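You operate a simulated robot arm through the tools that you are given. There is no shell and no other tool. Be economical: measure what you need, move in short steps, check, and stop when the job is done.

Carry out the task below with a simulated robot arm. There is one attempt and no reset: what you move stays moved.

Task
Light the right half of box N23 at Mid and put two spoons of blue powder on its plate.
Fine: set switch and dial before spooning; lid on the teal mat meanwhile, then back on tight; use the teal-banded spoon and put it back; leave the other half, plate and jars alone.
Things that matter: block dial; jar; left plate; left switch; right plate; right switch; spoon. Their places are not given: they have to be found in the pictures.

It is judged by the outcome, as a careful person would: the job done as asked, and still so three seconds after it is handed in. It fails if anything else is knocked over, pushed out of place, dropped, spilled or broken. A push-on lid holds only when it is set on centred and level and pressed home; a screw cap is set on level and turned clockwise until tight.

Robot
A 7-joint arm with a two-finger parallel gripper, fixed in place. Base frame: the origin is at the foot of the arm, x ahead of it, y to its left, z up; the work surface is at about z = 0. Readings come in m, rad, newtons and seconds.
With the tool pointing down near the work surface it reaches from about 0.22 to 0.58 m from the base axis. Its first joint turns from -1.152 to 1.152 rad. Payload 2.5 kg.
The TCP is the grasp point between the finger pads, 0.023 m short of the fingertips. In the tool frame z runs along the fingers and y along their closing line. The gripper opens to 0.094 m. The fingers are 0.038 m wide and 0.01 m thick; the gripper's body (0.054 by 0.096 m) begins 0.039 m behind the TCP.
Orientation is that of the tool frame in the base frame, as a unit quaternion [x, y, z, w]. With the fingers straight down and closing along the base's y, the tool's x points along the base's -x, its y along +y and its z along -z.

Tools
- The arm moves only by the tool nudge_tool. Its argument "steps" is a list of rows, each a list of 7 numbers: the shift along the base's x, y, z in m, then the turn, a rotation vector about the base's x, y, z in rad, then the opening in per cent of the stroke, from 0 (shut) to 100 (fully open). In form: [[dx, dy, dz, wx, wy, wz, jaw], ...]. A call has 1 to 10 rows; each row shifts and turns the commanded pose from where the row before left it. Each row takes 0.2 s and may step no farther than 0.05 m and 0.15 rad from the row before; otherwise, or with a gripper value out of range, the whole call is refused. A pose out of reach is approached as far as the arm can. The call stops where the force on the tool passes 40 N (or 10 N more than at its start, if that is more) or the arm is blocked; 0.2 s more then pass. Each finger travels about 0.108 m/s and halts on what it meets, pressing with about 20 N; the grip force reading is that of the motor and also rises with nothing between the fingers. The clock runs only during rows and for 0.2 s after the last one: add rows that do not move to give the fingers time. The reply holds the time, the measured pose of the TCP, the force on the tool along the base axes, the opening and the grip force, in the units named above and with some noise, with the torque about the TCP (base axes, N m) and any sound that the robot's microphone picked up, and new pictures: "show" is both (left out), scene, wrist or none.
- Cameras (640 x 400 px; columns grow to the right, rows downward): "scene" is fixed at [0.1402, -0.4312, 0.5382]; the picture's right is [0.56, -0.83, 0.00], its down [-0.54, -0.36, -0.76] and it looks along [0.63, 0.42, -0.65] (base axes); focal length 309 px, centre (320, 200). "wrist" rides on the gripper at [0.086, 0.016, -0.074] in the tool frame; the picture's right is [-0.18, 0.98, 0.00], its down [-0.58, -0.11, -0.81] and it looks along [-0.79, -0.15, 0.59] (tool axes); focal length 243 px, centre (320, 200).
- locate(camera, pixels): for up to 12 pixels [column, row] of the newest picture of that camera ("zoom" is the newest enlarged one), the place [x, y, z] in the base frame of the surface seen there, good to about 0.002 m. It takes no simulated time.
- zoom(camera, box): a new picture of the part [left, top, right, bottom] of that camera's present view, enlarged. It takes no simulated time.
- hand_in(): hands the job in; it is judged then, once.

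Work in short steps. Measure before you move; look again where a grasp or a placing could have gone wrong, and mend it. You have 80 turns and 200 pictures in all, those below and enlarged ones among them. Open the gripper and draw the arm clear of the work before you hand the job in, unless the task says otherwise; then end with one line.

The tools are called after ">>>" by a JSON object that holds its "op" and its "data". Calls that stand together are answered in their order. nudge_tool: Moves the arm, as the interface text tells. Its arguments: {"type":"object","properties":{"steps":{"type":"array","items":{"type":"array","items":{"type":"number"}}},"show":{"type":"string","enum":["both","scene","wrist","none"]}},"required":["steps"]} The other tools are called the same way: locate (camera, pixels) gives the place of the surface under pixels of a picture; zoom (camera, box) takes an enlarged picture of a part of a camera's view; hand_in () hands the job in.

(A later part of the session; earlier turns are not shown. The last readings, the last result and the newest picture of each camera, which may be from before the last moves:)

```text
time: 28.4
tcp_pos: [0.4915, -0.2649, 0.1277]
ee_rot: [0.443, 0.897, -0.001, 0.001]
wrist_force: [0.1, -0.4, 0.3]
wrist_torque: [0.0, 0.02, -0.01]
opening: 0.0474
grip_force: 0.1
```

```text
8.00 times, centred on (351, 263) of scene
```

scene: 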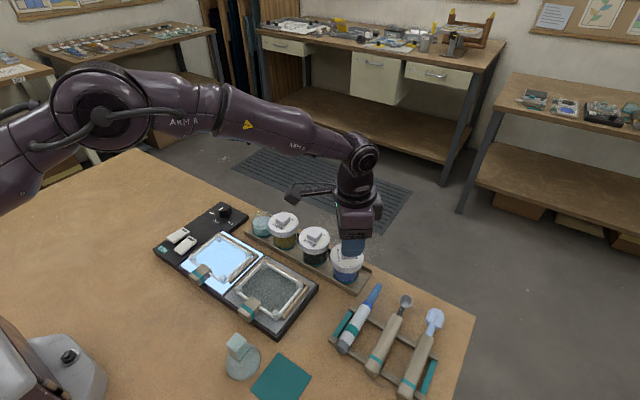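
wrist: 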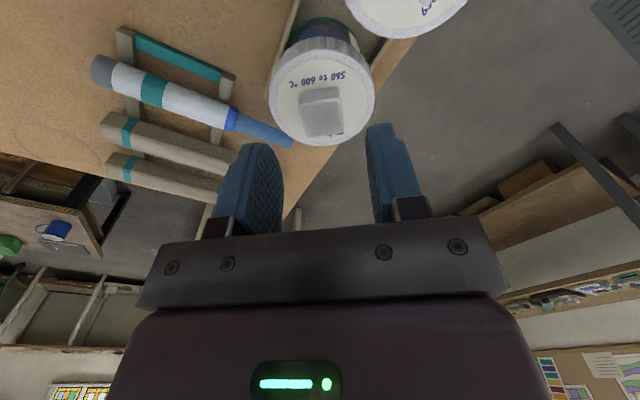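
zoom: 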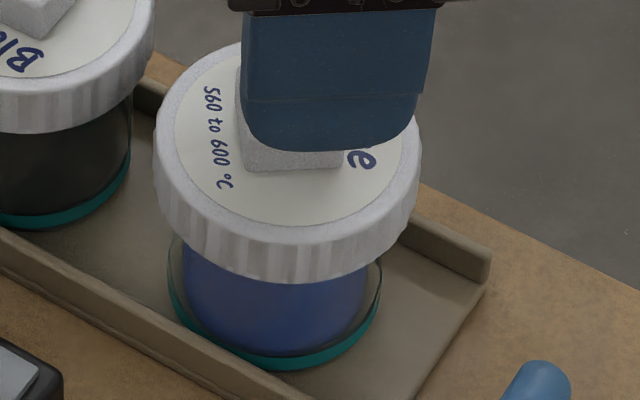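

I measure the lid block's and lid's present position before gripping again.

>>> {"op": "locate", "data": {"camera": "wrist", "pixels": [[302, 96], [336, 92], [342, 128], [308, 134], [322, 113], [290, 90], [350, 85], [360, 125]]}}

>>> {"op": "zoom", "data": {"camera": "wrist", "box": [250, 10, 390, 160]}}

```text
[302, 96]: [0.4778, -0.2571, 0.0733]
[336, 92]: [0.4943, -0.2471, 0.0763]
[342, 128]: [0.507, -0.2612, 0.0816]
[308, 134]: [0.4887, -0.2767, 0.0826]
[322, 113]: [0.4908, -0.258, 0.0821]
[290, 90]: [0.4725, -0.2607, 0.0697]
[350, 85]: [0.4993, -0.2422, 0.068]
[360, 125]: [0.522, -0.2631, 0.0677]
```

```text
2.67 times, centred on (320, 85) of wrist
```

zoom: 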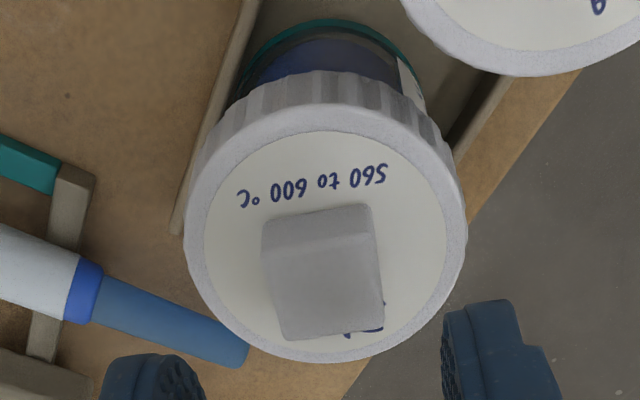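

The block is still centred near (0.4915, −0.262), square to the jaws. I lower, grip, and turn counter-clockwise further.

>>> {"op": "nudge_tool", "data": {"steps": [[0, 0.001, -0.02, 0, 0, 0, 50], [0, 0, -0.009, 0, 0, 0, 50], [0, 0, 0, 0, 0, 0, 5], [0, 0, 0, 0, 0, 0, 5], [0, 0, 0, 0, 0, 0, 5]], "show": "none"}}

>>> {"op": "nudge_tool", "data": {"steps": [[0, 0, 0, 0, 0, 0.14, 5], [0, 0, 0, 0, 0, 0.14, 5], [0, 0, 0, 0, 0, 0.14, 5], [0, 0, 0, 0, 0, 0.14, 5], [0, 0, 0, 0, 0, 0.14, 5], [0, 0, 0, 0, 0, 0.14, 5], [0, 0, 0, 0, 0, 0.14, 5]], "show": "none"}}

>>> {"op": "nudge_tool", "data": {"steps": [[0, 0, 0, 0, 0, 0.14, 5], [0, 0, 0, 0, 0, 0.14, 5], [0, 0, 0, 0, 0, 0.14, 5], [0, 0, 0, 0, 0, 0.14, 5], [0, 0, 0, 0, 0, 0.14, 5], [0, 0, 0, 0, 0, 0.14, 5], [0, 0, 0, 0, 0, 0.14, 5]]}}

>>> {"op": "zoom", "data": {"camera": "scene", "box": [326, 238, 376, 288]}}

```text
time: 29.6
tcp_pos: [0.4921, -0.2632, 0.0977]
ee_rot: [0.442, 0.897, 0.0, 0.0]
wrist_force: [0.8, 1.3, 0.4]
wrist_torque: [0.08, -0.06, -0.03]
opening: 0.0228
grip_force: 19.5
```

```text
time: 31.2
tcp_pos: [0.4912, -0.2616, 0.0988]
ee_rot: [-0.033, 0.999, 0.0, 0.0]
wrist_force: [0.5, 0.6, -0.2]
wrist_torque: [-0.01, 0.01, 0.0]
opening: 0.0229
grip_force: 20.3
```

```text
time: 32.8
tcp_pos: [0.4918, -0.2629, 0.0988]
ee_rot: [-0.499, 0.866, -0.001, 0.0]
wrist_force: [2.7, 2.2, 1.4]
wrist_torque: [0.07, -0.12, -0.06]
opening: 0.0228
grip_force: 19.8
```

scene: 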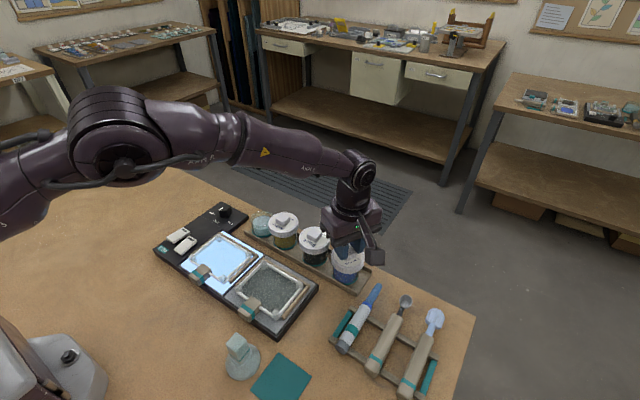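
wrist: 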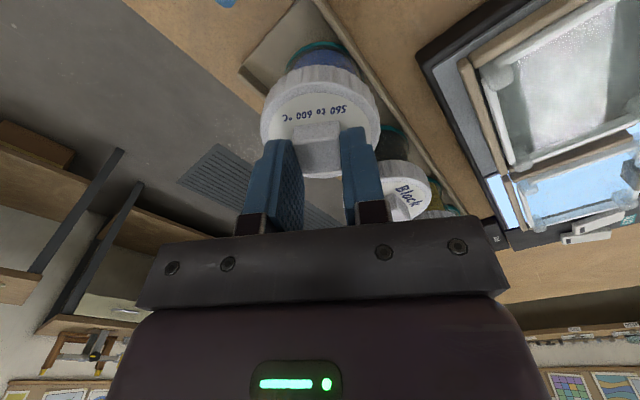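

```text
8.00 times, centred on (351, 263) of scene
```

zoom: 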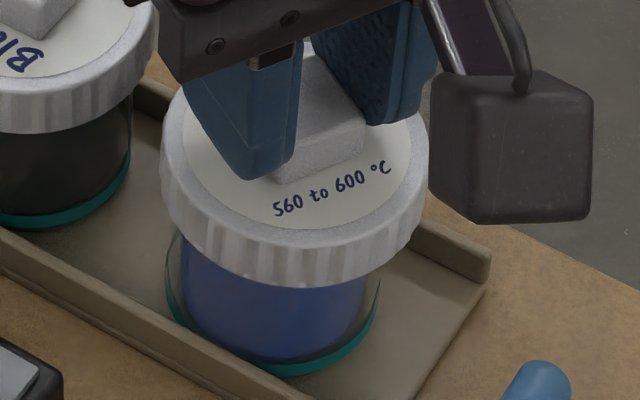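

The lid is now offset from the jar, so it looks free. I lift a little to check.

>>> {"op": "nudge_tool", "data": {"steps": [[0, 0, 0.002, 0, 0, 0, 5], [0, 0, 0.002, 0, 0, 0, 5], [0, 0, 0.003, 0, 0, 0, 5], [0, 0, 0.003, 0, 0, 0, 5], [0, 0, 0, 0, 0, 0, 5]], "show": "none"}}

>>> {"op": "zoom", "data": {"camera": "scene", "box": [326, 238, 376, 288]}}

```text
time: 34.0
tcp_pos: [0.4913, -0.2635, 0.1085]
ee_rot: [-0.498, 0.867, 0.0, 0.0]
wrist_force: [0.2, 0.6, -0.5]
wrist_torque: [0.04, 0.02, 0.01]
opening: 0.0231
grip_force: 20.0
```

```text
8.00 times, centred on (351, 263) of scene
```

zoom: 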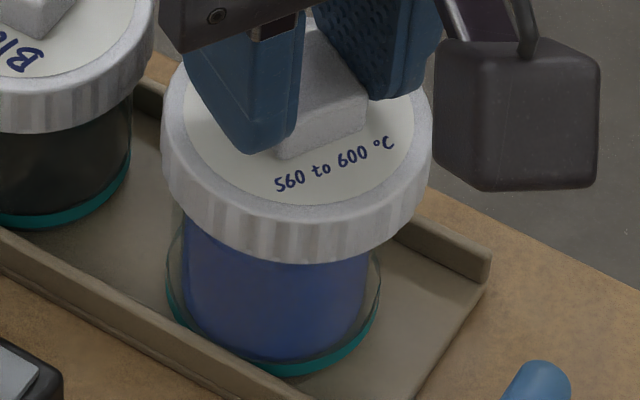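

The lid is free. I raise it clear and measure the mat and the stand near it.

>>> {"op": "nudge_tool", "data": {"steps": [[0, 0, 0.03, 0, 0, 0, 5], [0, 0, 0.03, 0, 0, 0, 5], [-0.04, 0, 0.01, 0, 0, -0.14, 5], [-0.045, 0, 0, 0, 0, -0.14, 5], [-0.045, 0, 0, 0, 0, -0.14, 5], [-0.03, -0.01, 0, 0, 0, -0.14, 5], [-0.02, 0, 0, 0, 0, -0.14, 5], [0, 0, 0, 0, 0, -0.14, 5], [0, 0, 0, 0, 0, -0.14, 5], [0, 0, 0, 0, 0, 0, 5]]}}

>>> {"op": "zoom", "data": {"camera": "scene", "box": [215, 320, 335, 400]}}

>>> {"op": "locate", "data": {"camera": "scene", "pixels": [[285, 357], [309, 377], [281, 395], [255, 388], [259, 361], [242, 375], [226, 362], [236, 335], [348, 258], [348, 268], [340, 262], [358, 262]]}}

```text
time: 36.2
tcp_pos: [0.3114, -0.2728, 0.1776]
ee_rot: [-0.031, 1.0, 0.0, 0.0]
wrist_force: [-0.3, -0.3, 0.1]
wrist_torque: [-0.02, 0.0, -0.01]
opening: 0.0045
grip_force: 0.1
```

scene: 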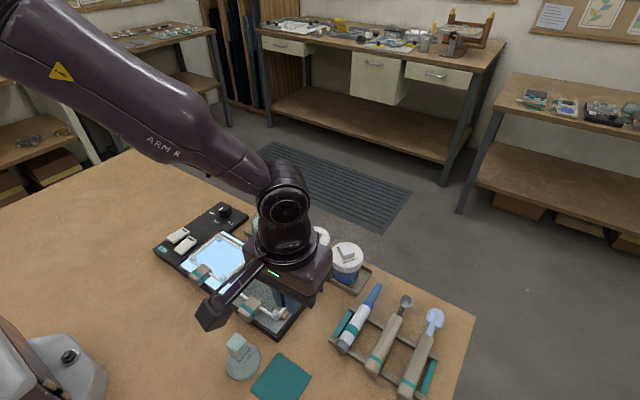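
wrist: 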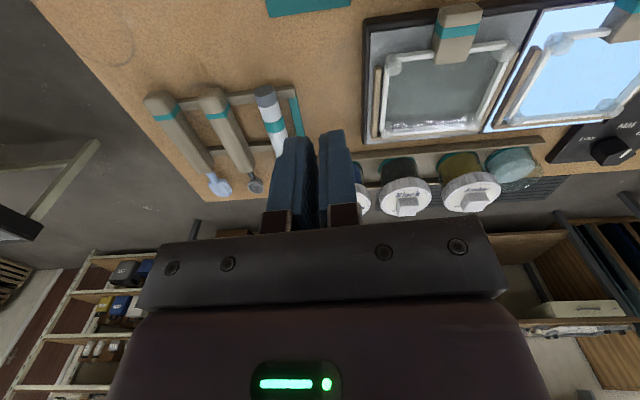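

```text
5.00 times, centred on (275, 360) of scene
```

zoom: 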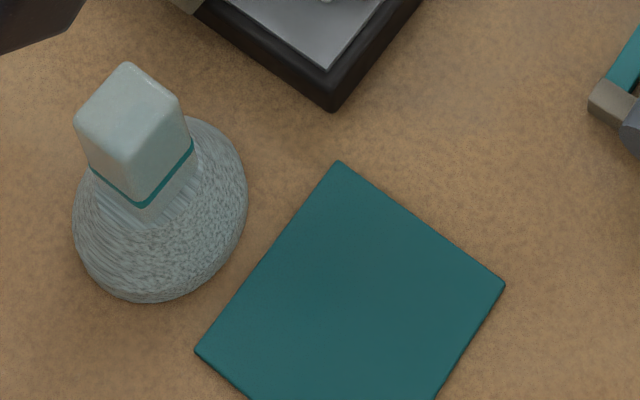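

```text
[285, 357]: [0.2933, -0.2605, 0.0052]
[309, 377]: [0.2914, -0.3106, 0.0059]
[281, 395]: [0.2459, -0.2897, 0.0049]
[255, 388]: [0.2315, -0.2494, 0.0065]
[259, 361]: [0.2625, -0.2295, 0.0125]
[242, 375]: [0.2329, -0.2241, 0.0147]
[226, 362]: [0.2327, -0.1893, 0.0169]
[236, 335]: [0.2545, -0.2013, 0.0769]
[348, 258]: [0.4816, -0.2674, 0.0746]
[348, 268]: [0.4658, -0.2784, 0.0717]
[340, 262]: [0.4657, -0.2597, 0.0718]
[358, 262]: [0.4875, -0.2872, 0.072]
```

The jaws are at 4.5 mm: the lid slipped out and appears to lie on the jar still. I look closely.

>>> {"op": "zoom", "data": {"camera": "scene", "box": [316, 228, 386, 298]}}

>>> {"op": "zoom", "data": {"camera": "wrist", "box": [330, 130, 480, 230]}}

```text
5.71 times, centred on (351, 263) of scene
```

zoom: 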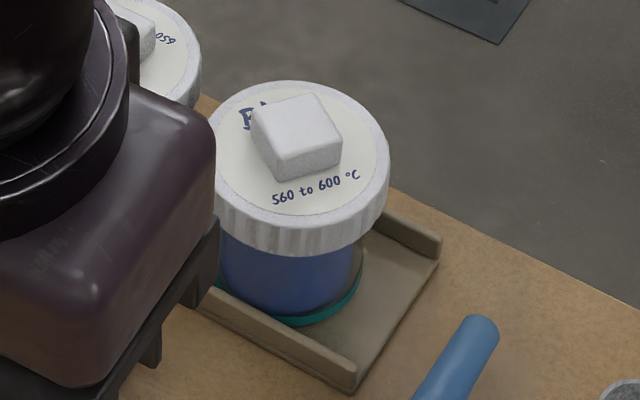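

```text
4.00 times, centred on (405, 180) of wrist
```

zoom: 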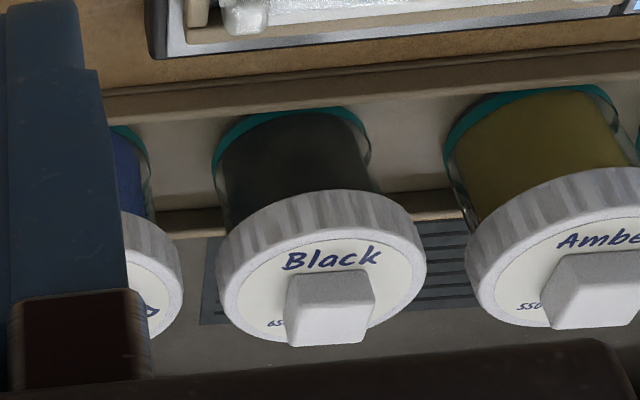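

The lid sits back on the jar, level; my hold on the small block was too shallow. I'll grip the ribbed rim instead, jaws closing along x, so I measure the rim's height and centre.

>>> {"op": "zoom", "data": {"camera": "scene", "box": [326, 238, 376, 288]}}

>>> {"op": "locate", "data": {"camera": "scene", "pixels": [[346, 270], [345, 271.5], [345, 274], [360, 268], [338, 267], [326, 258], [329, 254], [367, 257], [366, 252], [350, 243], [342, 247], [358, 245]]}}

```text
8.00 times, centred on (351, 263) of scene
```

zoom: 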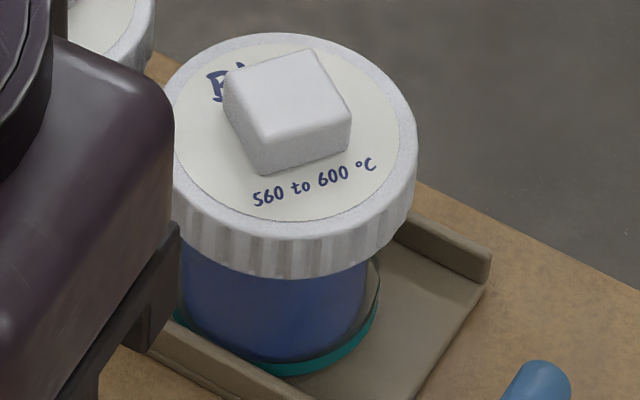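

```text
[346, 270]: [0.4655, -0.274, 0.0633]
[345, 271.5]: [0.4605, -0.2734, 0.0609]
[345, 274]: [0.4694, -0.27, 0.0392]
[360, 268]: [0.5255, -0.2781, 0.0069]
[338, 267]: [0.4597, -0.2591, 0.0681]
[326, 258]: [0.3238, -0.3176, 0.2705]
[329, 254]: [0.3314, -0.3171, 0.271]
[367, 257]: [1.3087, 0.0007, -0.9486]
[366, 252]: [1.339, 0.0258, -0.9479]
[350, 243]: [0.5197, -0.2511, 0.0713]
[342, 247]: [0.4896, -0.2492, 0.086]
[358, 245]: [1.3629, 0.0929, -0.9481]
```

>>> {"op": "locate", "data": {"camera": "zoom", "pixels": [[228, 78], [308, 54], [347, 115], [268, 135], [285, 36], [400, 170], [190, 90], [240, 225], [340, 220], [412, 130], [330, 268], [395, 215]]}}

```text
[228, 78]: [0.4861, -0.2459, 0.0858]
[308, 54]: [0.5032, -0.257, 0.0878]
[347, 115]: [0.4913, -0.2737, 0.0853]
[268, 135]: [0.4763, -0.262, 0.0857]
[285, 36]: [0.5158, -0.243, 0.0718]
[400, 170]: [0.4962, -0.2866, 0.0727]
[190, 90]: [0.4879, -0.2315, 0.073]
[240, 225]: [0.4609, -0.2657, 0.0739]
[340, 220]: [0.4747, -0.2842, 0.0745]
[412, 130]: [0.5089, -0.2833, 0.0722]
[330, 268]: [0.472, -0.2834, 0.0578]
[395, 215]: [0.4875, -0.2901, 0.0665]
```

The lid's centre is (0.489, −0.260), top z≈0.073 (about 1.5 mm up, loose). I go above it with jaws wide open and the wrist turned 90°.

>>> {"op": "nudge_tool", "data": {"steps": [[0.01, 0.0013, 0, 0, 0, 0.15, 40], [0.018, 0.0013, 0, 0, 0, 0.15, 70], [0.018, 0.0013, 0, 0, 0, 0.15, 98], [0.018, 0.0013, 0, 0, 0, 0.15, 98], [0.018, 0.0013, 0, 0, 0, 0.15, 98], [0.018, 0.0013, 0, 0, 0, 0.15, 98], [0.018, 0.0013, 0, 0, 0, 0.15, 98], [0.018, 0.0013, 0, 0, 0, 0.15, 98], [0.018, 0.0013, 0, 0, 0, 0.15, 98], [0.024, 0.001, 0, 0, 0, 0.158, 98]], "show": "none"}}

```text
refused: row 10 steps farther than a row can; nothing moved
```

>>> {"op": "nudge_tool", "data": {"steps": [[0.01, 0.0013, 0, 0, 0, 0.15, 40], [0.018, 0.0013, 0, 0, 0, 0.15, 70], [0.018, 0.0013, 0, 0, 0, 0.15, 98], [0.018, 0.0013, 0, 0, 0, 0.15, 98], [0.018, 0.0013, 0, 0, 0, 0.15, 98], [0.018, 0.0013, 0, 0, 0, 0.15, 98], [0.018, 0.0013, 0, 0, 0, 0.15, 98], [0.018, 0.0013, 0, 0, 0, 0.15, 98], [0.018, 0.0013, 0, 0, 0, 0.15, 98], [0.024, 0.001, 0, 0, 0, 0.149, 98]]}}

```text
time: 38.4
tcp_pos: [0.4892, -0.2601, 0.1773]
ee_rot: [-0.705, 0.709, 0.0, 0.001]
wrist_force: [0.5, -0.1, -0.5]
wrist_torque: [-0.02, -0.02, -0.02]
opening: 0.092
grip_force: 0.1
```

scene: 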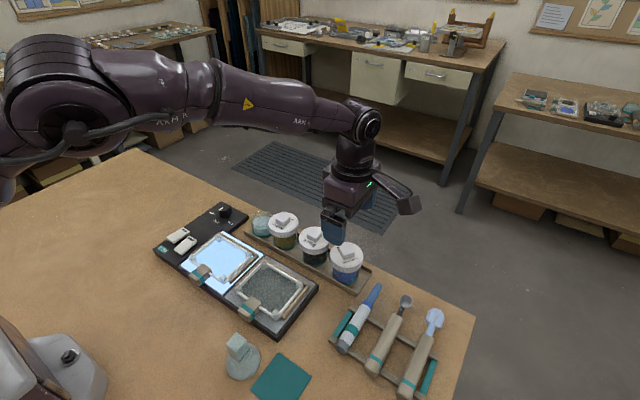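
wrist: 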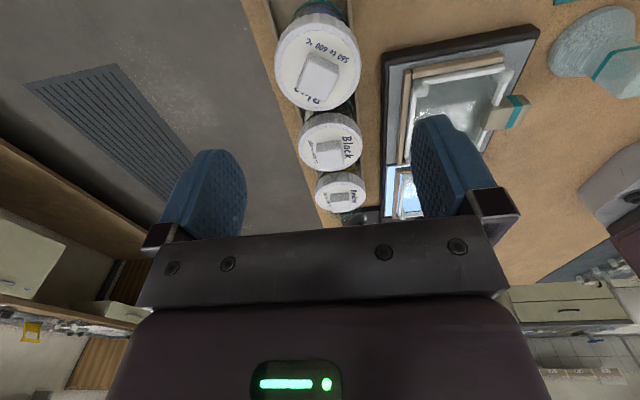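

Jaws straddle the lid along x. I descend to z≈0.079 and close gently on the rim.

>>> {"op": "nudge_tool", "data": {"steps": [[0, 0, -0.04, 0, 0, 0, 98], [0, 0, -0.04, 0, 0, 0, 98], [0, 0, -0.012, 0, 0, 0, 98], [0, 0, -0.006, 0, 0, 0, 98], [0, 0, 0, 0, 0, 0, 85], [0, 0, 0, 0, 0, 0, 72], [0, 0, 0, 0, 0, 0, 60], [0, 0, 0, 0, 0, 0, 60]]}}

>>> {"op": "zoom", "data": {"camera": "scene", "box": [316, 228, 386, 298]}}

```text
time: 40.2
tcp_pos: [0.4886, -0.2596, 0.0824]
ee_rot: [-0.704, 0.711, 0.0, 0.001]
wrist_force: [4.8, -0.7, 2.0]
wrist_torque: [-0.03, -0.31, 0.01]
opening: 0.0645
grip_force: 19.8
```

scene: 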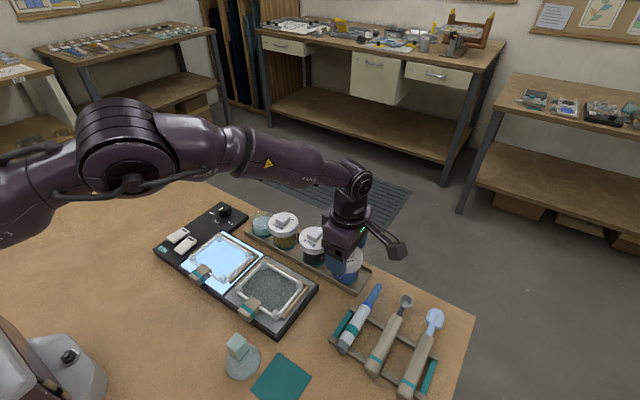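
wrist: 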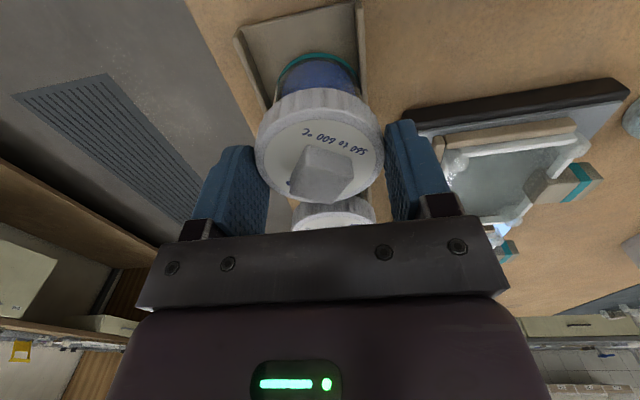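

```text
5.71 times, centred on (351, 263) of scene
```

zoom: 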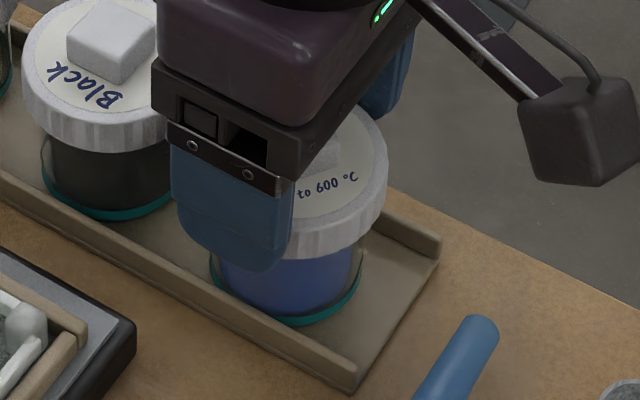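

The rim is held firmly (64.5 mm). I lift slowly 12 mm and check that the jar stays.

>>> {"op": "nudge_tool", "data": {"steps": [[0, 0, 0.003, 0, 0, 0, 50], [0, 0, 0.003, 0, 0, 0, 50], [0, 0, 0.003, 0, 0, 0, 50], [0, 0, 0.003, 0, 0, 0, 50], [0, 0, 0, 0, 0, 0, 50]], "show": "none"}}

>>> {"op": "zoom", "data": {"camera": "scene", "box": [316, 228, 386, 298]}}

```text
time: 41.4
tcp_pos: [0.4892, -0.2601, 0.0915]
ee_rot: [-0.704, 0.71, 0.0, -0.001]
wrist_force: [0.4, -0.2, -1.7]
wrist_torque: [0.01, 0.04, -0.01]
opening: 0.0647
grip_force: 20.1
```

```text
5.71 times, centred on (351, 263) of scene
```

zoom: 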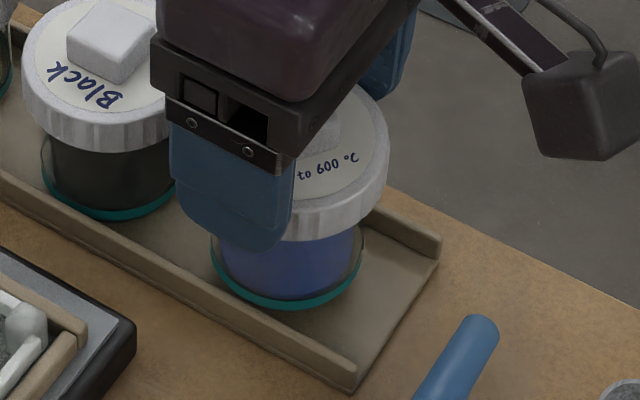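

The jar came up too, so a bit of thread is still engaged. I lower it back and turn the rim counter-clockwise more with a light press.

>>> {"op": "nudge_tool", "data": {"steps": [[0, 0, -0.004, 0, 0, 0, 50], [0, 0, -0.004, 0, 0, 0, 50], [0, 0, -0.003, 0, 0, 0, 50], [0, 0, -0.0015, 0, 0, 0, 50], [0, 0, 0, 0, 0, 0, 50]], "show": "none"}}

>>> {"op": "nudge_tool", "data": {"steps": [[0, 0, 0, 0, 0, 0.12, 50], [0, 0, 0, 0, 0, 0.12, 50], [0, 0, 0, 0, 0, 0.12, 50], [0, 0, 0, 0, 0, 0.12, 50], [0, 0, 0, 0, 0, 0.12, 50], [0, 0, 0, 0, 0, 0.12, 50], [0, 0, 0, 0, 0, 0.12, 50]]}}

>>> {"op": "zoom", "data": {"camera": "wrist", "box": [230, 20, 410, 210]}}

```text
time: 42.6
tcp_pos: [0.4898, -0.2617, 0.0814]
ee_rot: [-0.704, 0.71, -0.001, 0.0]
wrist_force: [-3.0, 2.7, 10.5]
wrist_torque: [0.16, 0.58, -0.05]
opening: 0.0646
grip_force: 19.7
```

```text
time: 44.2
tcp_pos: [0.4908, -0.2572, 0.0792]
ee_rot: [0.933, -0.359, 0.002, -0.002]
wrist_force: [11.9, 10.5, 11.8]
wrist_torque: [0.56, -0.64, -0.4]
opening: 0.0645
grip_force: 20.3
```

scene: 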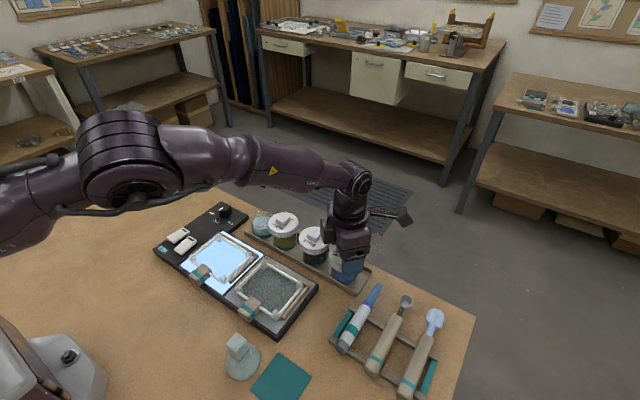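
wrist: 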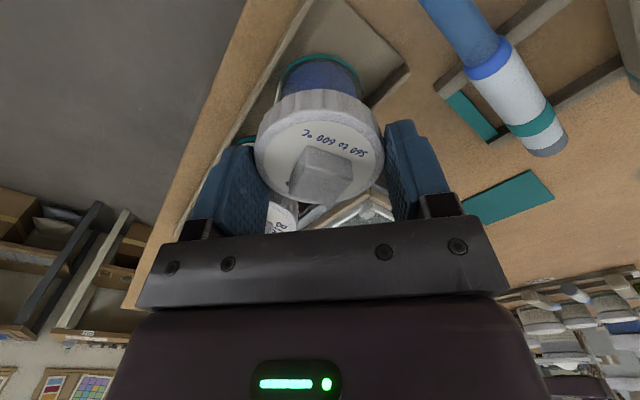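

```text
2.11 times, centred on (320, 115) of wrist
```

zoom: 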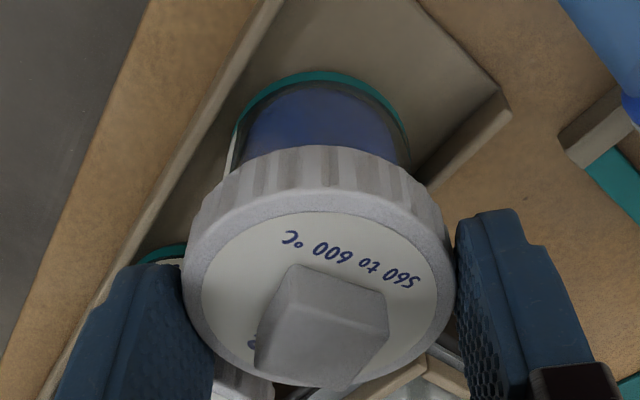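

The label moved a little with this turn, and side forces built up. I test by lifting 10 mm here and look from the scene.

>>> {"op": "nudge_tool", "data": {"steps": [[0, 0, 0.002, 0, 0, 0, 50], [0, 0, 0.003, 0, 0, 0, 50], [0, 0, 0.003, 0, 0, 0, 50], [0, 0, 0.003, 0, 0, 0, 50], [0, 0, 0, 0, 0, 0, 50]], "show": "wrist"}}

>>> {"op": "zoom", "data": {"camera": "scene", "box": [316, 228, 386, 298]}}

```text
time: 45.4
tcp_pos: [0.4886, -0.261, 0.0896]
ee_rot: [0.933, -0.361, -0.001, 0.001]
wrist_force: [0.6, 0.4, -2.6]
wrist_torque: [-0.02, -0.01, -0.03]
opening: 0.065
grip_force: 19.3
```

wrist: 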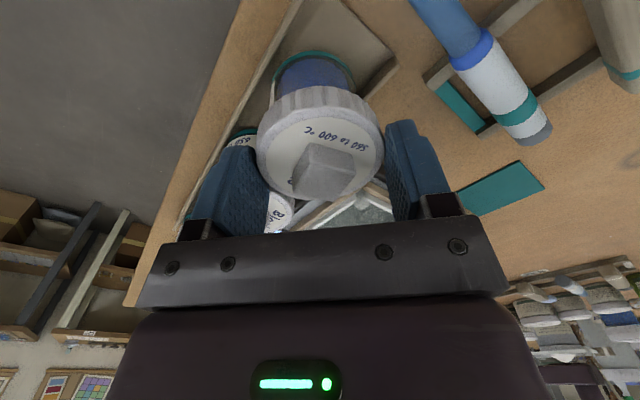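

```text
5.71 times, centred on (351, 263) of scene
```

zoom: 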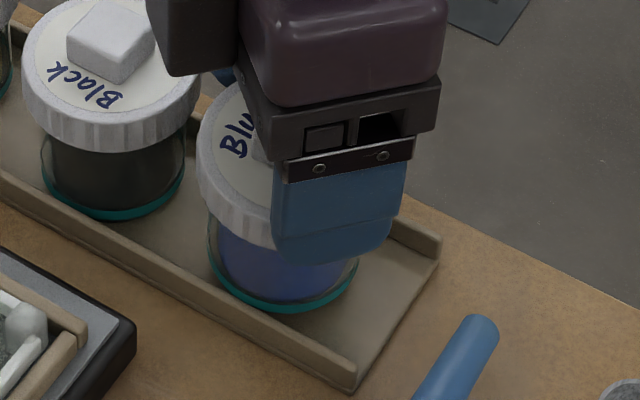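

Still attached. I lower, release and rise to inspect the lid and jar without the gripper in the way.

>>> {"op": "nudge_tool", "data": {"steps": [[0, 0, -0.004, 0, 0, 0, 50], [0, 0, -0.004, 0, 0, 0, 50], [0, 0, -0.002, 0, 0, 0, 50], [0, 0, 0, 0, 0, 0, 75], [0, 0, 0, 0, 0, 0, 98], [0, 0, 0.04, 0, 0, 0, 98], [0, 0, 0.04, 0, 0, 0, 98], [0, 0, 0.02, 0, 0, 0, 98], [0, 0, 0, 0, 0, 0, 98]]}}

>>> {"op": "zoom", "data": {"camera": "scene", "box": [326, 238, 376, 288]}}

>>> {"op": "zoom", "data": {"camera": "wrist", "box": [230, 0, 410, 190]}}

```text
time: 47.4
tcp_pos: [0.4902, -0.2604, 0.1806]
ee_rot: [0.933, -0.361, -0.001, 0.001]
wrist_force: [-0.4, 0.6, -0.2]
wrist_torque: [0.0, -0.02, 0.03]
opening: 0.0922
grip_force: 0.1
```

scene: 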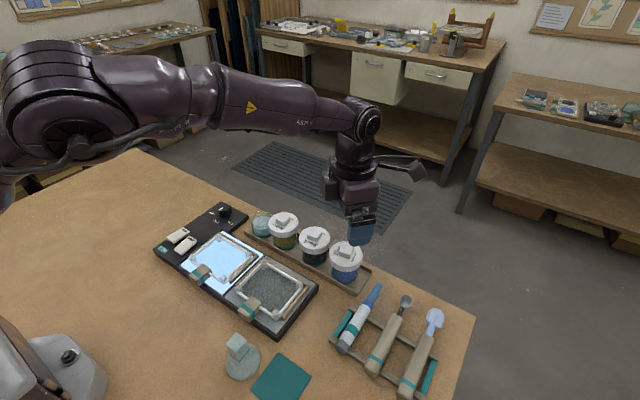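
wrist: 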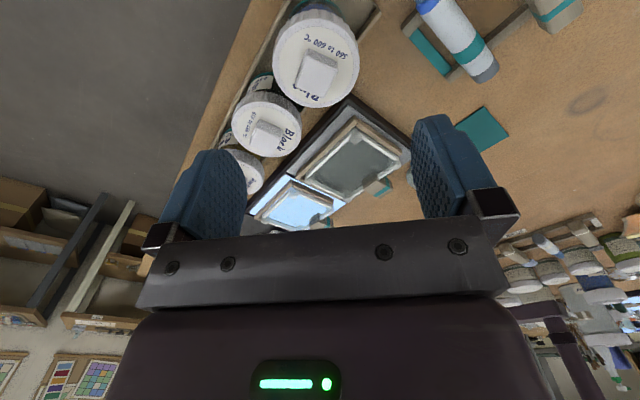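

```text
8.00 times, centred on (351, 263) of scene
```

zoom: 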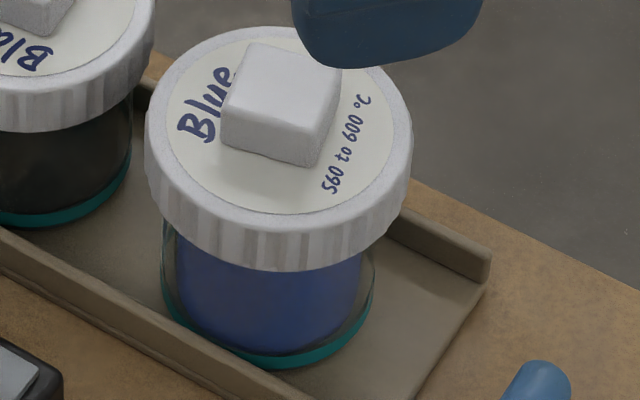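

```text
2.11 times, centred on (320, 95) of wrist
```

zoom: 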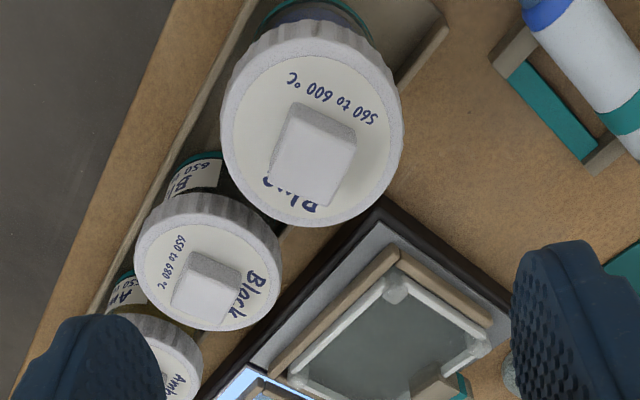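

I measure the block's present orientation and lid centre in this wrist zoom.

>>> {"op": "locate", "data": {"camera": "zoom", "pixels": [[297, 108], [354, 133], [330, 204], [270, 182], [228, 130], [398, 120], [310, 38], [300, 222]]}}

>>> {"op": "locate", "data": {"camera": "scene", "pixels": [[338.5, 243.5], [349, 247], [346, 257], [336, 254], [331, 257], [360, 258], [346, 241], [358, 245]]}}

```text
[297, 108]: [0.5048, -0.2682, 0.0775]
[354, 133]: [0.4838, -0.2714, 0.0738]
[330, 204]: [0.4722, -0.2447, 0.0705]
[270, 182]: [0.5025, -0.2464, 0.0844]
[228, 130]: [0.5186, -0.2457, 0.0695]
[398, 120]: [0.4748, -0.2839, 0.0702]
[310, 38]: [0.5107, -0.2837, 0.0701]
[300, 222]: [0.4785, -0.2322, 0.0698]
```

```text
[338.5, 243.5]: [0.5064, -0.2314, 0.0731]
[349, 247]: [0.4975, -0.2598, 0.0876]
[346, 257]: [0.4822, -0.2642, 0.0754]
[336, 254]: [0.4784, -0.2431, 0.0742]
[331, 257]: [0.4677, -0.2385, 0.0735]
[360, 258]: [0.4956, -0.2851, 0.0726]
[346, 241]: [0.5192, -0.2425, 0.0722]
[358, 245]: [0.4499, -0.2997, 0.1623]
```

>>> {"op": "locate", "data": {"camera": "scene", "pixels": [[342.8, 245], [352.8, 247.5], [349.3, 253.5], [339.8, 251.8], [346, 249.5]]}}

```text
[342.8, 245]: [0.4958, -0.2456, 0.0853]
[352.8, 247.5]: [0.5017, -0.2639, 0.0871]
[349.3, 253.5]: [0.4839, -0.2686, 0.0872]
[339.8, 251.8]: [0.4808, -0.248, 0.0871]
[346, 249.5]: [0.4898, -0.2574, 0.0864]
```

The block top is now at z 0.087 (2.5 mm above seated), so it is climbing the thread. I unwind the wrist to −1.29 rad to re-grip the block, which gives the clearest long turn.

>>> {"op": "nudge_tool", "data": {"steps": [[0, 0.003, -0.01, 0, 0, -0.148, 80], [0, 0, -0.01, 0, 0, -0.148, 60], [0, 0, -0.01, 0, 0, -0.148, 50], [0, 0, 0, 0, 0, -0.148, 50], [0, 0, 0, 0, 0, -0.148, 50], [0, 0, 0, 0, 0, -0.148, 50], [0, 0, 0, 0, 0, -0.148, 50], [0, 0, 0, 0, 0, -0.148, 50], [0, 0, 0, 0, 0, -0.148, 50], [0, 0, 0, 0, 0, -0.148, 50]], "show": "none"}}

>>> {"op": "nudge_tool", "data": {"steps": [[0, 0, 0, 0, 0, -0.148, 50], [0, 0, 0, 0, 0, -0.148, 50], [0, 0, 0, 0, 0, -0.148, 50], [0, 0, 0, 0, 0, -0.148, 50], [0, 0, 0, 0, 0, -0.148, 50], [0, 0, 0, 0, 0, -0.148, 50], [0, 0, 0, 0, 0, -0.148, 50], [0, 0, 0, 0, 0, -0.148, 50], [0, 0, 0, 0, 0, -0.148, 50], [0, 0, 0, 0, 0, -0.148, 50]], "show": "none"}}

>>> {"op": "nudge_tool", "data": {"steps": [[0, 0, 0, 0, 0, -0.148, 50], [0, 0, 0, 0, 0, -0.148, 50], [0, 0, 0, 0, 0, -0.148, 50], [0, 0, 0, 0, 0, -0.148, 50], [0, 0, 0, 0, 0, -0.148, 50], [0, 0, -0.02, 0, 0, 0, 50], [0, 0, 0, 0, 0, 0, 50]]}}

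>>> {"op": "zoom", "data": {"camera": "wrist", "box": [230, 0, 410, 190]}}

```text
time: 49.6
tcp_pos: [0.488, -0.2572, 0.151]
ee_rot: [-0.443, 0.897, -0.001, 0.0]
wrist_force: [0.1, -0.1, -0.1]
wrist_torque: [0.0, 0.03, 0.0]
opening: 0.0471
grip_force: 0.1
```

```text
time: 51.8
tcp_pos: [0.4907, -0.2559, 0.1505]
ee_rot: [0.276, 0.961, 0.0, 0.0]
wrist_force: [1.1, -0.4, -0.8]
wrist_torque: [0.0, -0.01, -0.02]
opening: 0.0471
grip_force: 0.0
```

```text
time: 53.4
tcp_pos: [0.4909, -0.2575, 0.1313]
ee_rot: [0.605, 0.797, 0.0, 0.0]
wrist_force: [-0.1, 0.9, 0.3]
wrist_torque: [0.01, 0.02, 0.01]
opening: 0.047
grip_force: 0.0
```

scene: 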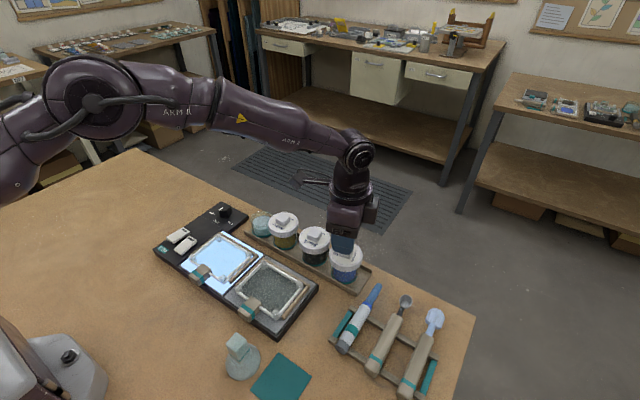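
wrist: 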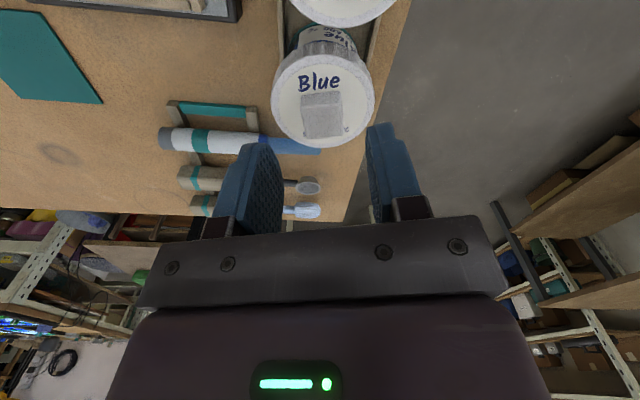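

```text
2.11 times, centred on (320, 95) of wrist
```

zoom: 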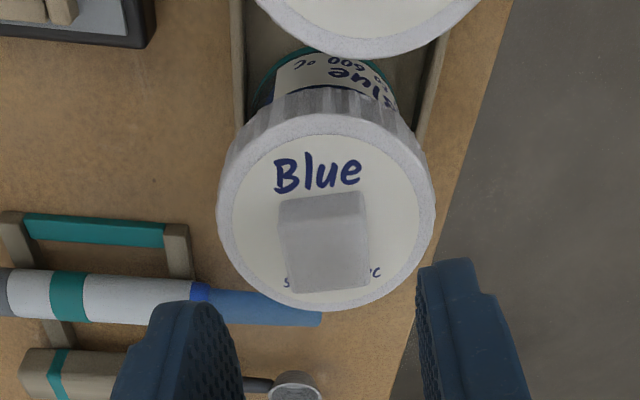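

The block is aligned with the jaws. I lower to just above the lid face, close, and turn counter-clockwise.

>>> {"op": "nudge_tool", "data": {"steps": [[0, 0, -0.02, 0, 0, 0, 50], [0, 0, -0.01, 0, 0, 0, 50], [0, 0, -0.003, 0, 0, 0, 50], [0, 0, 0, 0, 0, 0, 5], [0, 0, 0, 0, 0, 0, 5], [0, 0, 0, 0, 0, 0, 5]], "show": "none"}}

>>> {"op": "nudge_tool", "data": {"steps": [[0, 0, 0, 0, 0, 0.14, 5], [0, 0, 0, 0, 0, 0.14, 5], [0, 0, 0, 0, 0, 0.14, 5], [0, 0, 0, 0, 0, 0.14, 5], [0, 0, 0, 0, 0, 0.14, 5], [0, 0, 0, 0, 0, 0.14, 5], [0, 0, 0, 0, 0, 0.14, 5], [0, 0, 0, 0, 0, 0.14, 5], [0, 0, 0, 0, 0, 0.14, 5]]}}

>>> {"op": "zoom", "data": {"camera": "scene", "box": [326, 238, 376, 288]}}

```text
time: 54.8
tcp_pos: [0.4897, -0.2565, 0.0964]
ee_rot: [0.604, 0.797, 0.0, 0.0]
wrist_force: [0.9, 0.4, 0.1]
wrist_torque: [0.04, -0.09, -0.01]
opening: 0.0229
grip_force: 19.8
```

```text
time: 56.8
tcp_pos: [0.4898, -0.2561, 0.0981]
ee_rot: [0.017, 1.0, 0.0, 0.0]
wrist_force: [5.2, 1.1, -2.3]
wrist_torque: [0.14, -0.37, -0.06]
opening: 0.0231
grip_force: 20.1
```

scene: 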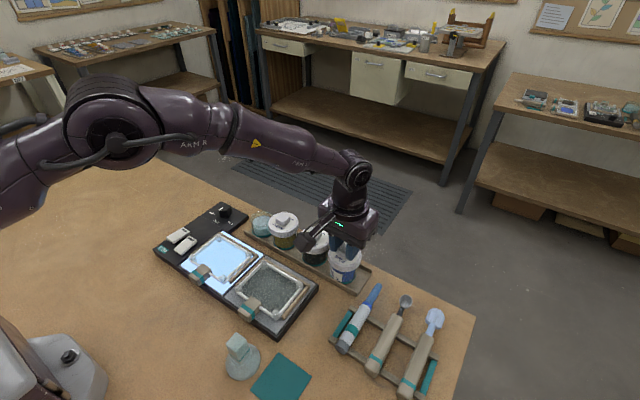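
wrist: 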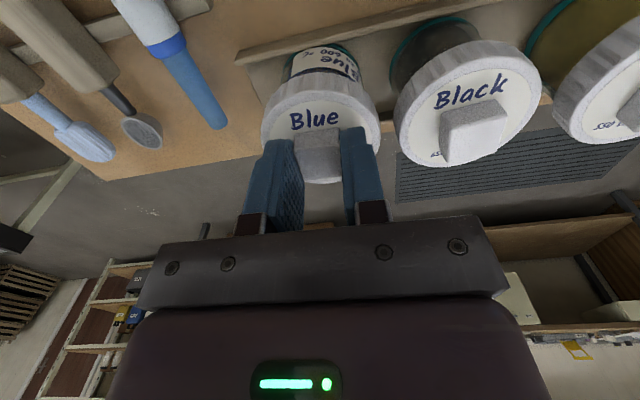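

```text
8.00 times, centred on (351, 263) of scene
```

zoom: 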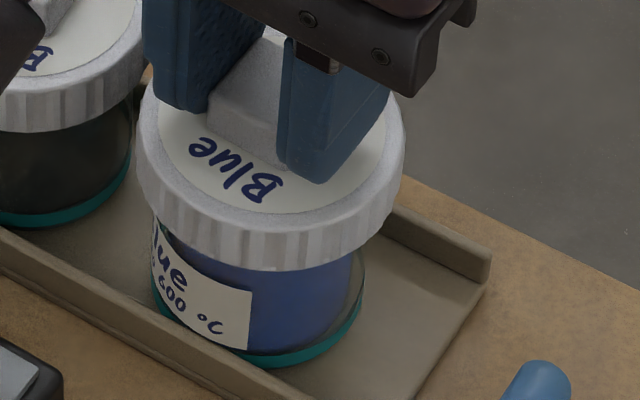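

The jar's label shows it turned along this time because I wasn't pressing. I now press down ~12 N so the base holds, as in the first turn, and keep turning.

>>> {"op": "nudge_tool", "data": {"steps": [[0, 0, -0.001, 0, 0, 0, 5], [0, 0, -0.001, 0, 0, 0, 5], [0, 0, 0, 0, 0, 0, 5]], "show": "none"}}

```text
time: 57.6
tcp_pos: [0.4902, -0.2569, 0.0972]
ee_rot: [0.019, 1.0, 0.0, 0.0]
wrist_force: [-4.3, 4.5, 11.2]
wrist_torque: [0.15, 0.23, -0.03]
opening: 0.0229
grip_force: 19.5
```

Pressing 11 N now; I turn 1.2 rad and then compare the label position.

>>> {"op": "nudge_tool", "data": {"steps": [[0, 0, 0, 0, 0, 0.12, 5], [0, 0, 0, 0, 0, 0.12, 5], [0, 0, 0, 0, 0, 0.12, 5], [0, 0, 0, 0, 0, 0.12, 5], [0, 0, 0, 0, 0, 0.12, 5]], "show": "none"}}

>>> {"op": "zoom", "data": {"camera": "scene", "box": [326, 238, 376, 288]}}

>>> {"op": "nudge_tool", "data": {"steps": [[0, 0, 0, 0, 0, 0.12, 5], [0, 0, 0, 0, 0, 0.12, 5], [0, 0, 0, 0, 0, 0.12, 5], [0, 0, 0, 0, 0, 0.12, 5], [0, 0, 0, 0, 0, 0.12, 5]], "show": "none"}}

>>> {"op": "zoom", "data": {"camera": "scene", "box": [326, 238, 376, 288]}}

```text
time: 58.8
tcp_pos: [0.4916, -0.2573, 0.0951]
ee_rot: [-0.279, 0.96, 0.0, 0.003]
wrist_force: [3.3, 3.0, 12.5]
wrist_torque: [0.16, -0.19, -0.24]
opening: 0.0228
grip_force: 20.6
```

```text
8.00 times, centred on (351, 263) of scene
```

zoom: 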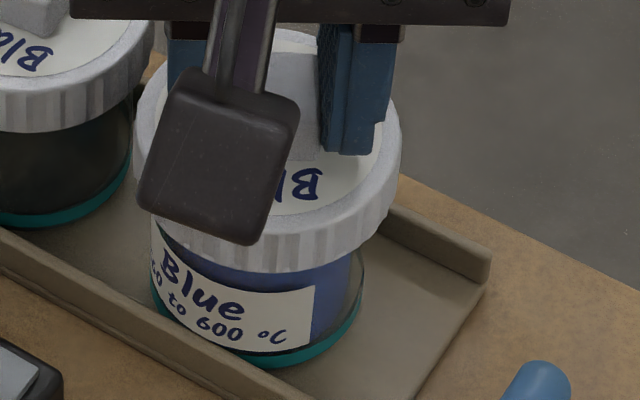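

```text
time: 60.0
tcp_pos: [0.4903, -0.2555, 0.0955]
ee_rot: [-0.55, 0.835, 0.0, 0.001]
wrist_force: [3.3, 9.7, 10.9]
wrist_torque: [0.58, -0.29, -0.32]
opening: 0.0227
grip_force: 19.8
```

```text
8.00 times, centred on (351, 263) of scene
```

zoom: 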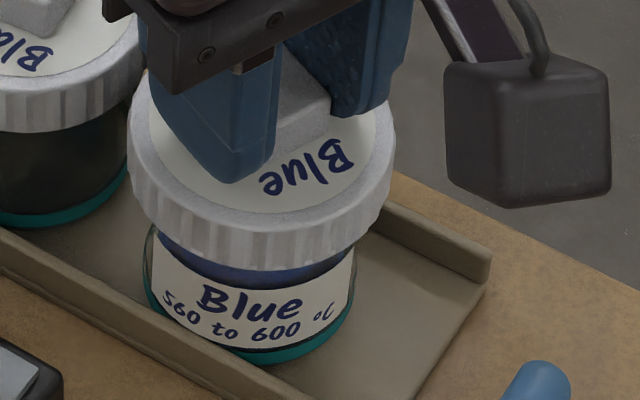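

The jar turned with the lid under pressure, so pressing may just be coupling them. I release the press and lift slowly with the block grip to see if the lid is in fact free.

>>> {"op": "nudge_tool", "data": {"steps": [[0, 0, 0.002, 0, 0, 0, 0], [0, 0, 0.002, 0, 0, 0, 0], [0, 0, 0.002, 0, 0, 0, 0], [0, 0, 0.002, 0, 0, 0, 0], [0, 0, 0.002, 0, 0, 0, 0], [0, 0, 0, 0, 0, 0, 0]], "show": "none"}}

>>> {"op": "zoom", "data": {"camera": "scene", "box": [326, 238, 376, 288]}}

```text
time: 61.4
tcp_pos: [0.4884, -0.2578, 0.1042]
ee_rot: [-0.548, 0.836, 0.0, 0.0]
wrist_force: [-0.5, 0.5, -2.3]
wrist_torque: [-0.02, 0.0, -0.04]
opening: 0.0228
grip_force: 20.0
```

```text
8.00 times, centred on (351, 263) of scene
```

zoom: 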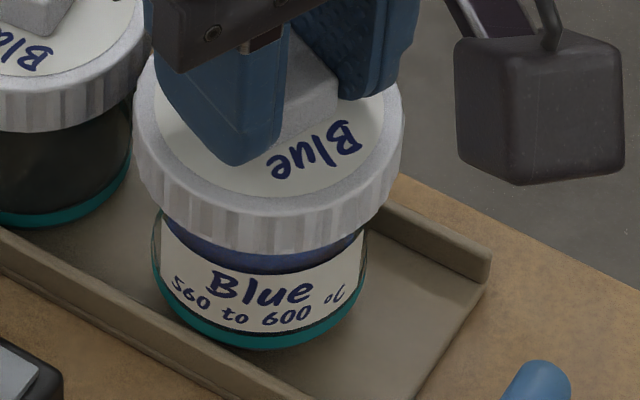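

The lid is still engaged and probably cross-caught after the drop. I set the jar down and turn clockwise with light pressure to re-seat the thread cleanly, and then will undo it as I did the first time.

>>> {"op": "nudge_tool", "data": {"steps": [[0, 0, -0.004, 0, 0, 0, 5], [0, 0, -0.003, 0, 0, 0, 5], [0, 0, -0.002, 0, 0, 0, 5], [0, 0, 0, 0, 0, -0.12, 5], [0, 0, 0, 0, 0, -0.12, 5], [0, 0, 0, 0, 0, -0.12, 5], [0, 0, 0, 0, 0, -0.12, 5], [0, 0, 0, 0, 0, -0.12, 5]], "show": "none"}}

>>> {"op": "zoom", "data": {"camera": "scene", "box": [326, 238, 376, 288]}}

>>> {"op": "nudge_tool", "data": {"steps": [[0, 0, 0, 0, 0, -0.12, 5], [0, 0, 0, 0, 0, -0.12, 5], [0, 0, 0, 0, 0, -0.12, 5], [0, 0, 0, 0, 0, -0.12, 5], [0, 0, 0, 0, 0, -0.12, 5]], "show": "none"}}

>>> {"op": "zoom", "data": {"camera": "scene", "box": [326, 238, 376, 288]}}

```text
time: 63.2
tcp_pos: [0.4896, -0.2575, 0.0959]
ee_rot: [-0.276, 0.961, -0.001, -0.001]
wrist_force: [0.8, -0.2, 1.4]
wrist_torque: [-0.1, -0.01, 0.03]
opening: 0.0228
grip_force: 20.0
```

```text
8.00 times, centred on (351, 263) of scene
```

zoom: 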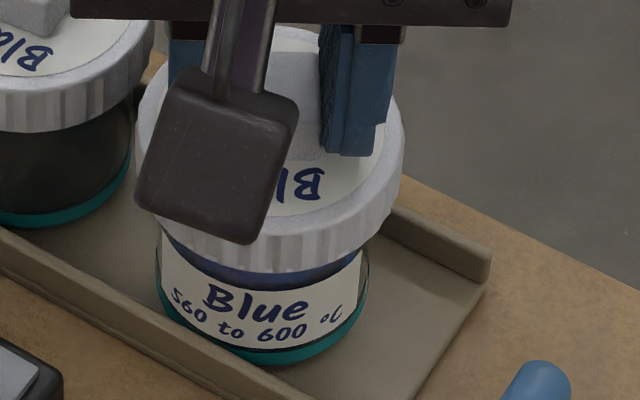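

```text
time: 64.4
tcp_pos: [0.49, -0.2564, 0.0974]
ee_rot: [0.02, 1.0, 0.0, -0.001]
wrist_force: [0.4, 0.3, -2.0]
wrist_torque: [0.01, 0.0, -0.01]
opening: 0.0231
grip_force: 19.7
```

```text
8.00 times, centred on (351, 263) of scene
```

zoom: 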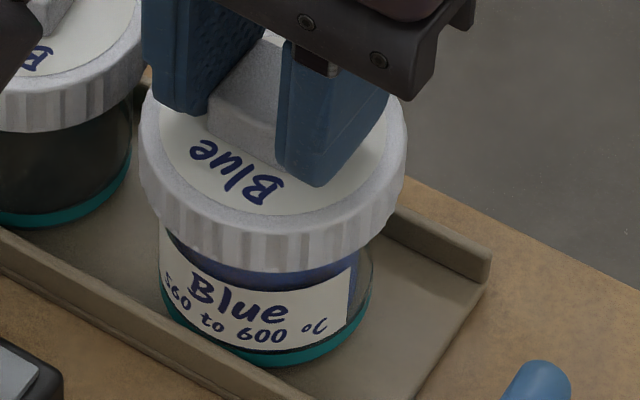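

Clockwise the lid moves relative to the jar and pulls down, so the thread is engaged properly. I continue clockwise, following it down, until it seats.

>>> {"op": "nudge_tool", "data": {"steps": [[0, 0, -0.001, 0, 0, -0.12, 5], [0, 0, -0.0008, 0, 0, -0.12, 5], [0, 0, -0.0003, 0, 0, -0.12, 5], [0, 0, -0.0002, 0, 0, -0.12, 5], [0, 0, -0.0002, 0, 0, -0.12, 5], [0, 0, -0.0002, 0, 0, -0.12, 5]], "show": "none"}}

>>> {"op": "nudge_tool", "data": {"steps": [[0, 0, -0.0002, 0, 0, -0.12, 5], [0, 0, -0.0002, 0, 0, -0.12, 5], [0, 0, -0.0002, 0, 0, -0.12, 5], [0, 0, -0.0002, 0, 0, -0.12, 5], [0, 0, -0.0002, 0, 0, -0.12, 5], [0, 0, -0.0002, 0, 0, -0.12, 5]]}}

>>> {"op": "zoom", "data": {"camera": "scene", "box": [326, 238, 376, 288]}}

```text
time: 65.8
tcp_pos: [0.4907, -0.257, 0.0947]
ee_rot: [0.372, 0.928, 0.0, 0.002]
wrist_force: [0.5, 0.0, 11.4]
wrist_torque: [0.28, 0.12, 0.02]
opening: 0.0229
grip_force: 20.0
```

```text
time: 67.2
tcp_pos: [0.4904, -0.2587, 0.0936]
ee_rot: [0.675, 0.738, -0.001, 0.005]
wrist_force: [5.4, -10.1, 18.4]
wrist_torque: [-0.5, -0.16, 0.34]
opening: 0.0231
grip_force: 20.4
```

scene: 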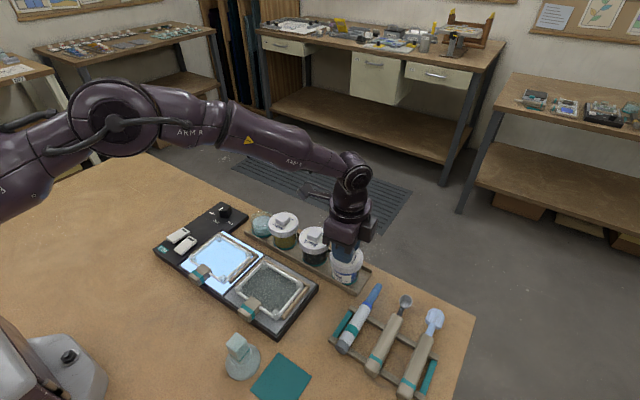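
wrist: 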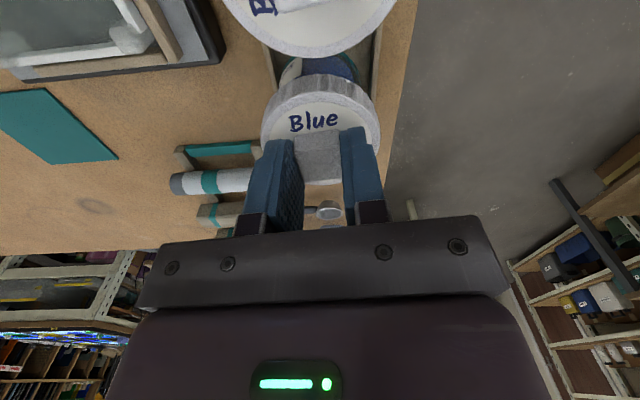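

```text
8.00 times, centred on (351, 263) of scene
```

zoom: 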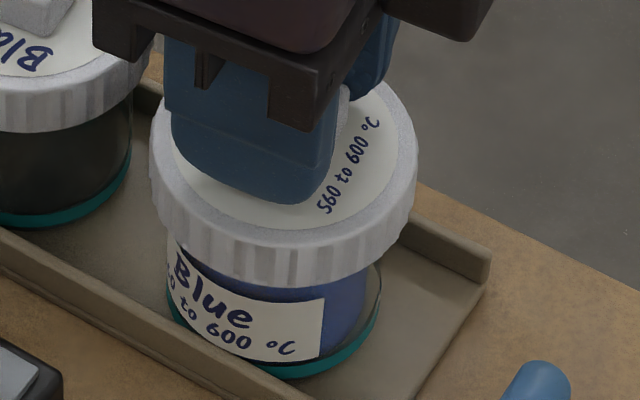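

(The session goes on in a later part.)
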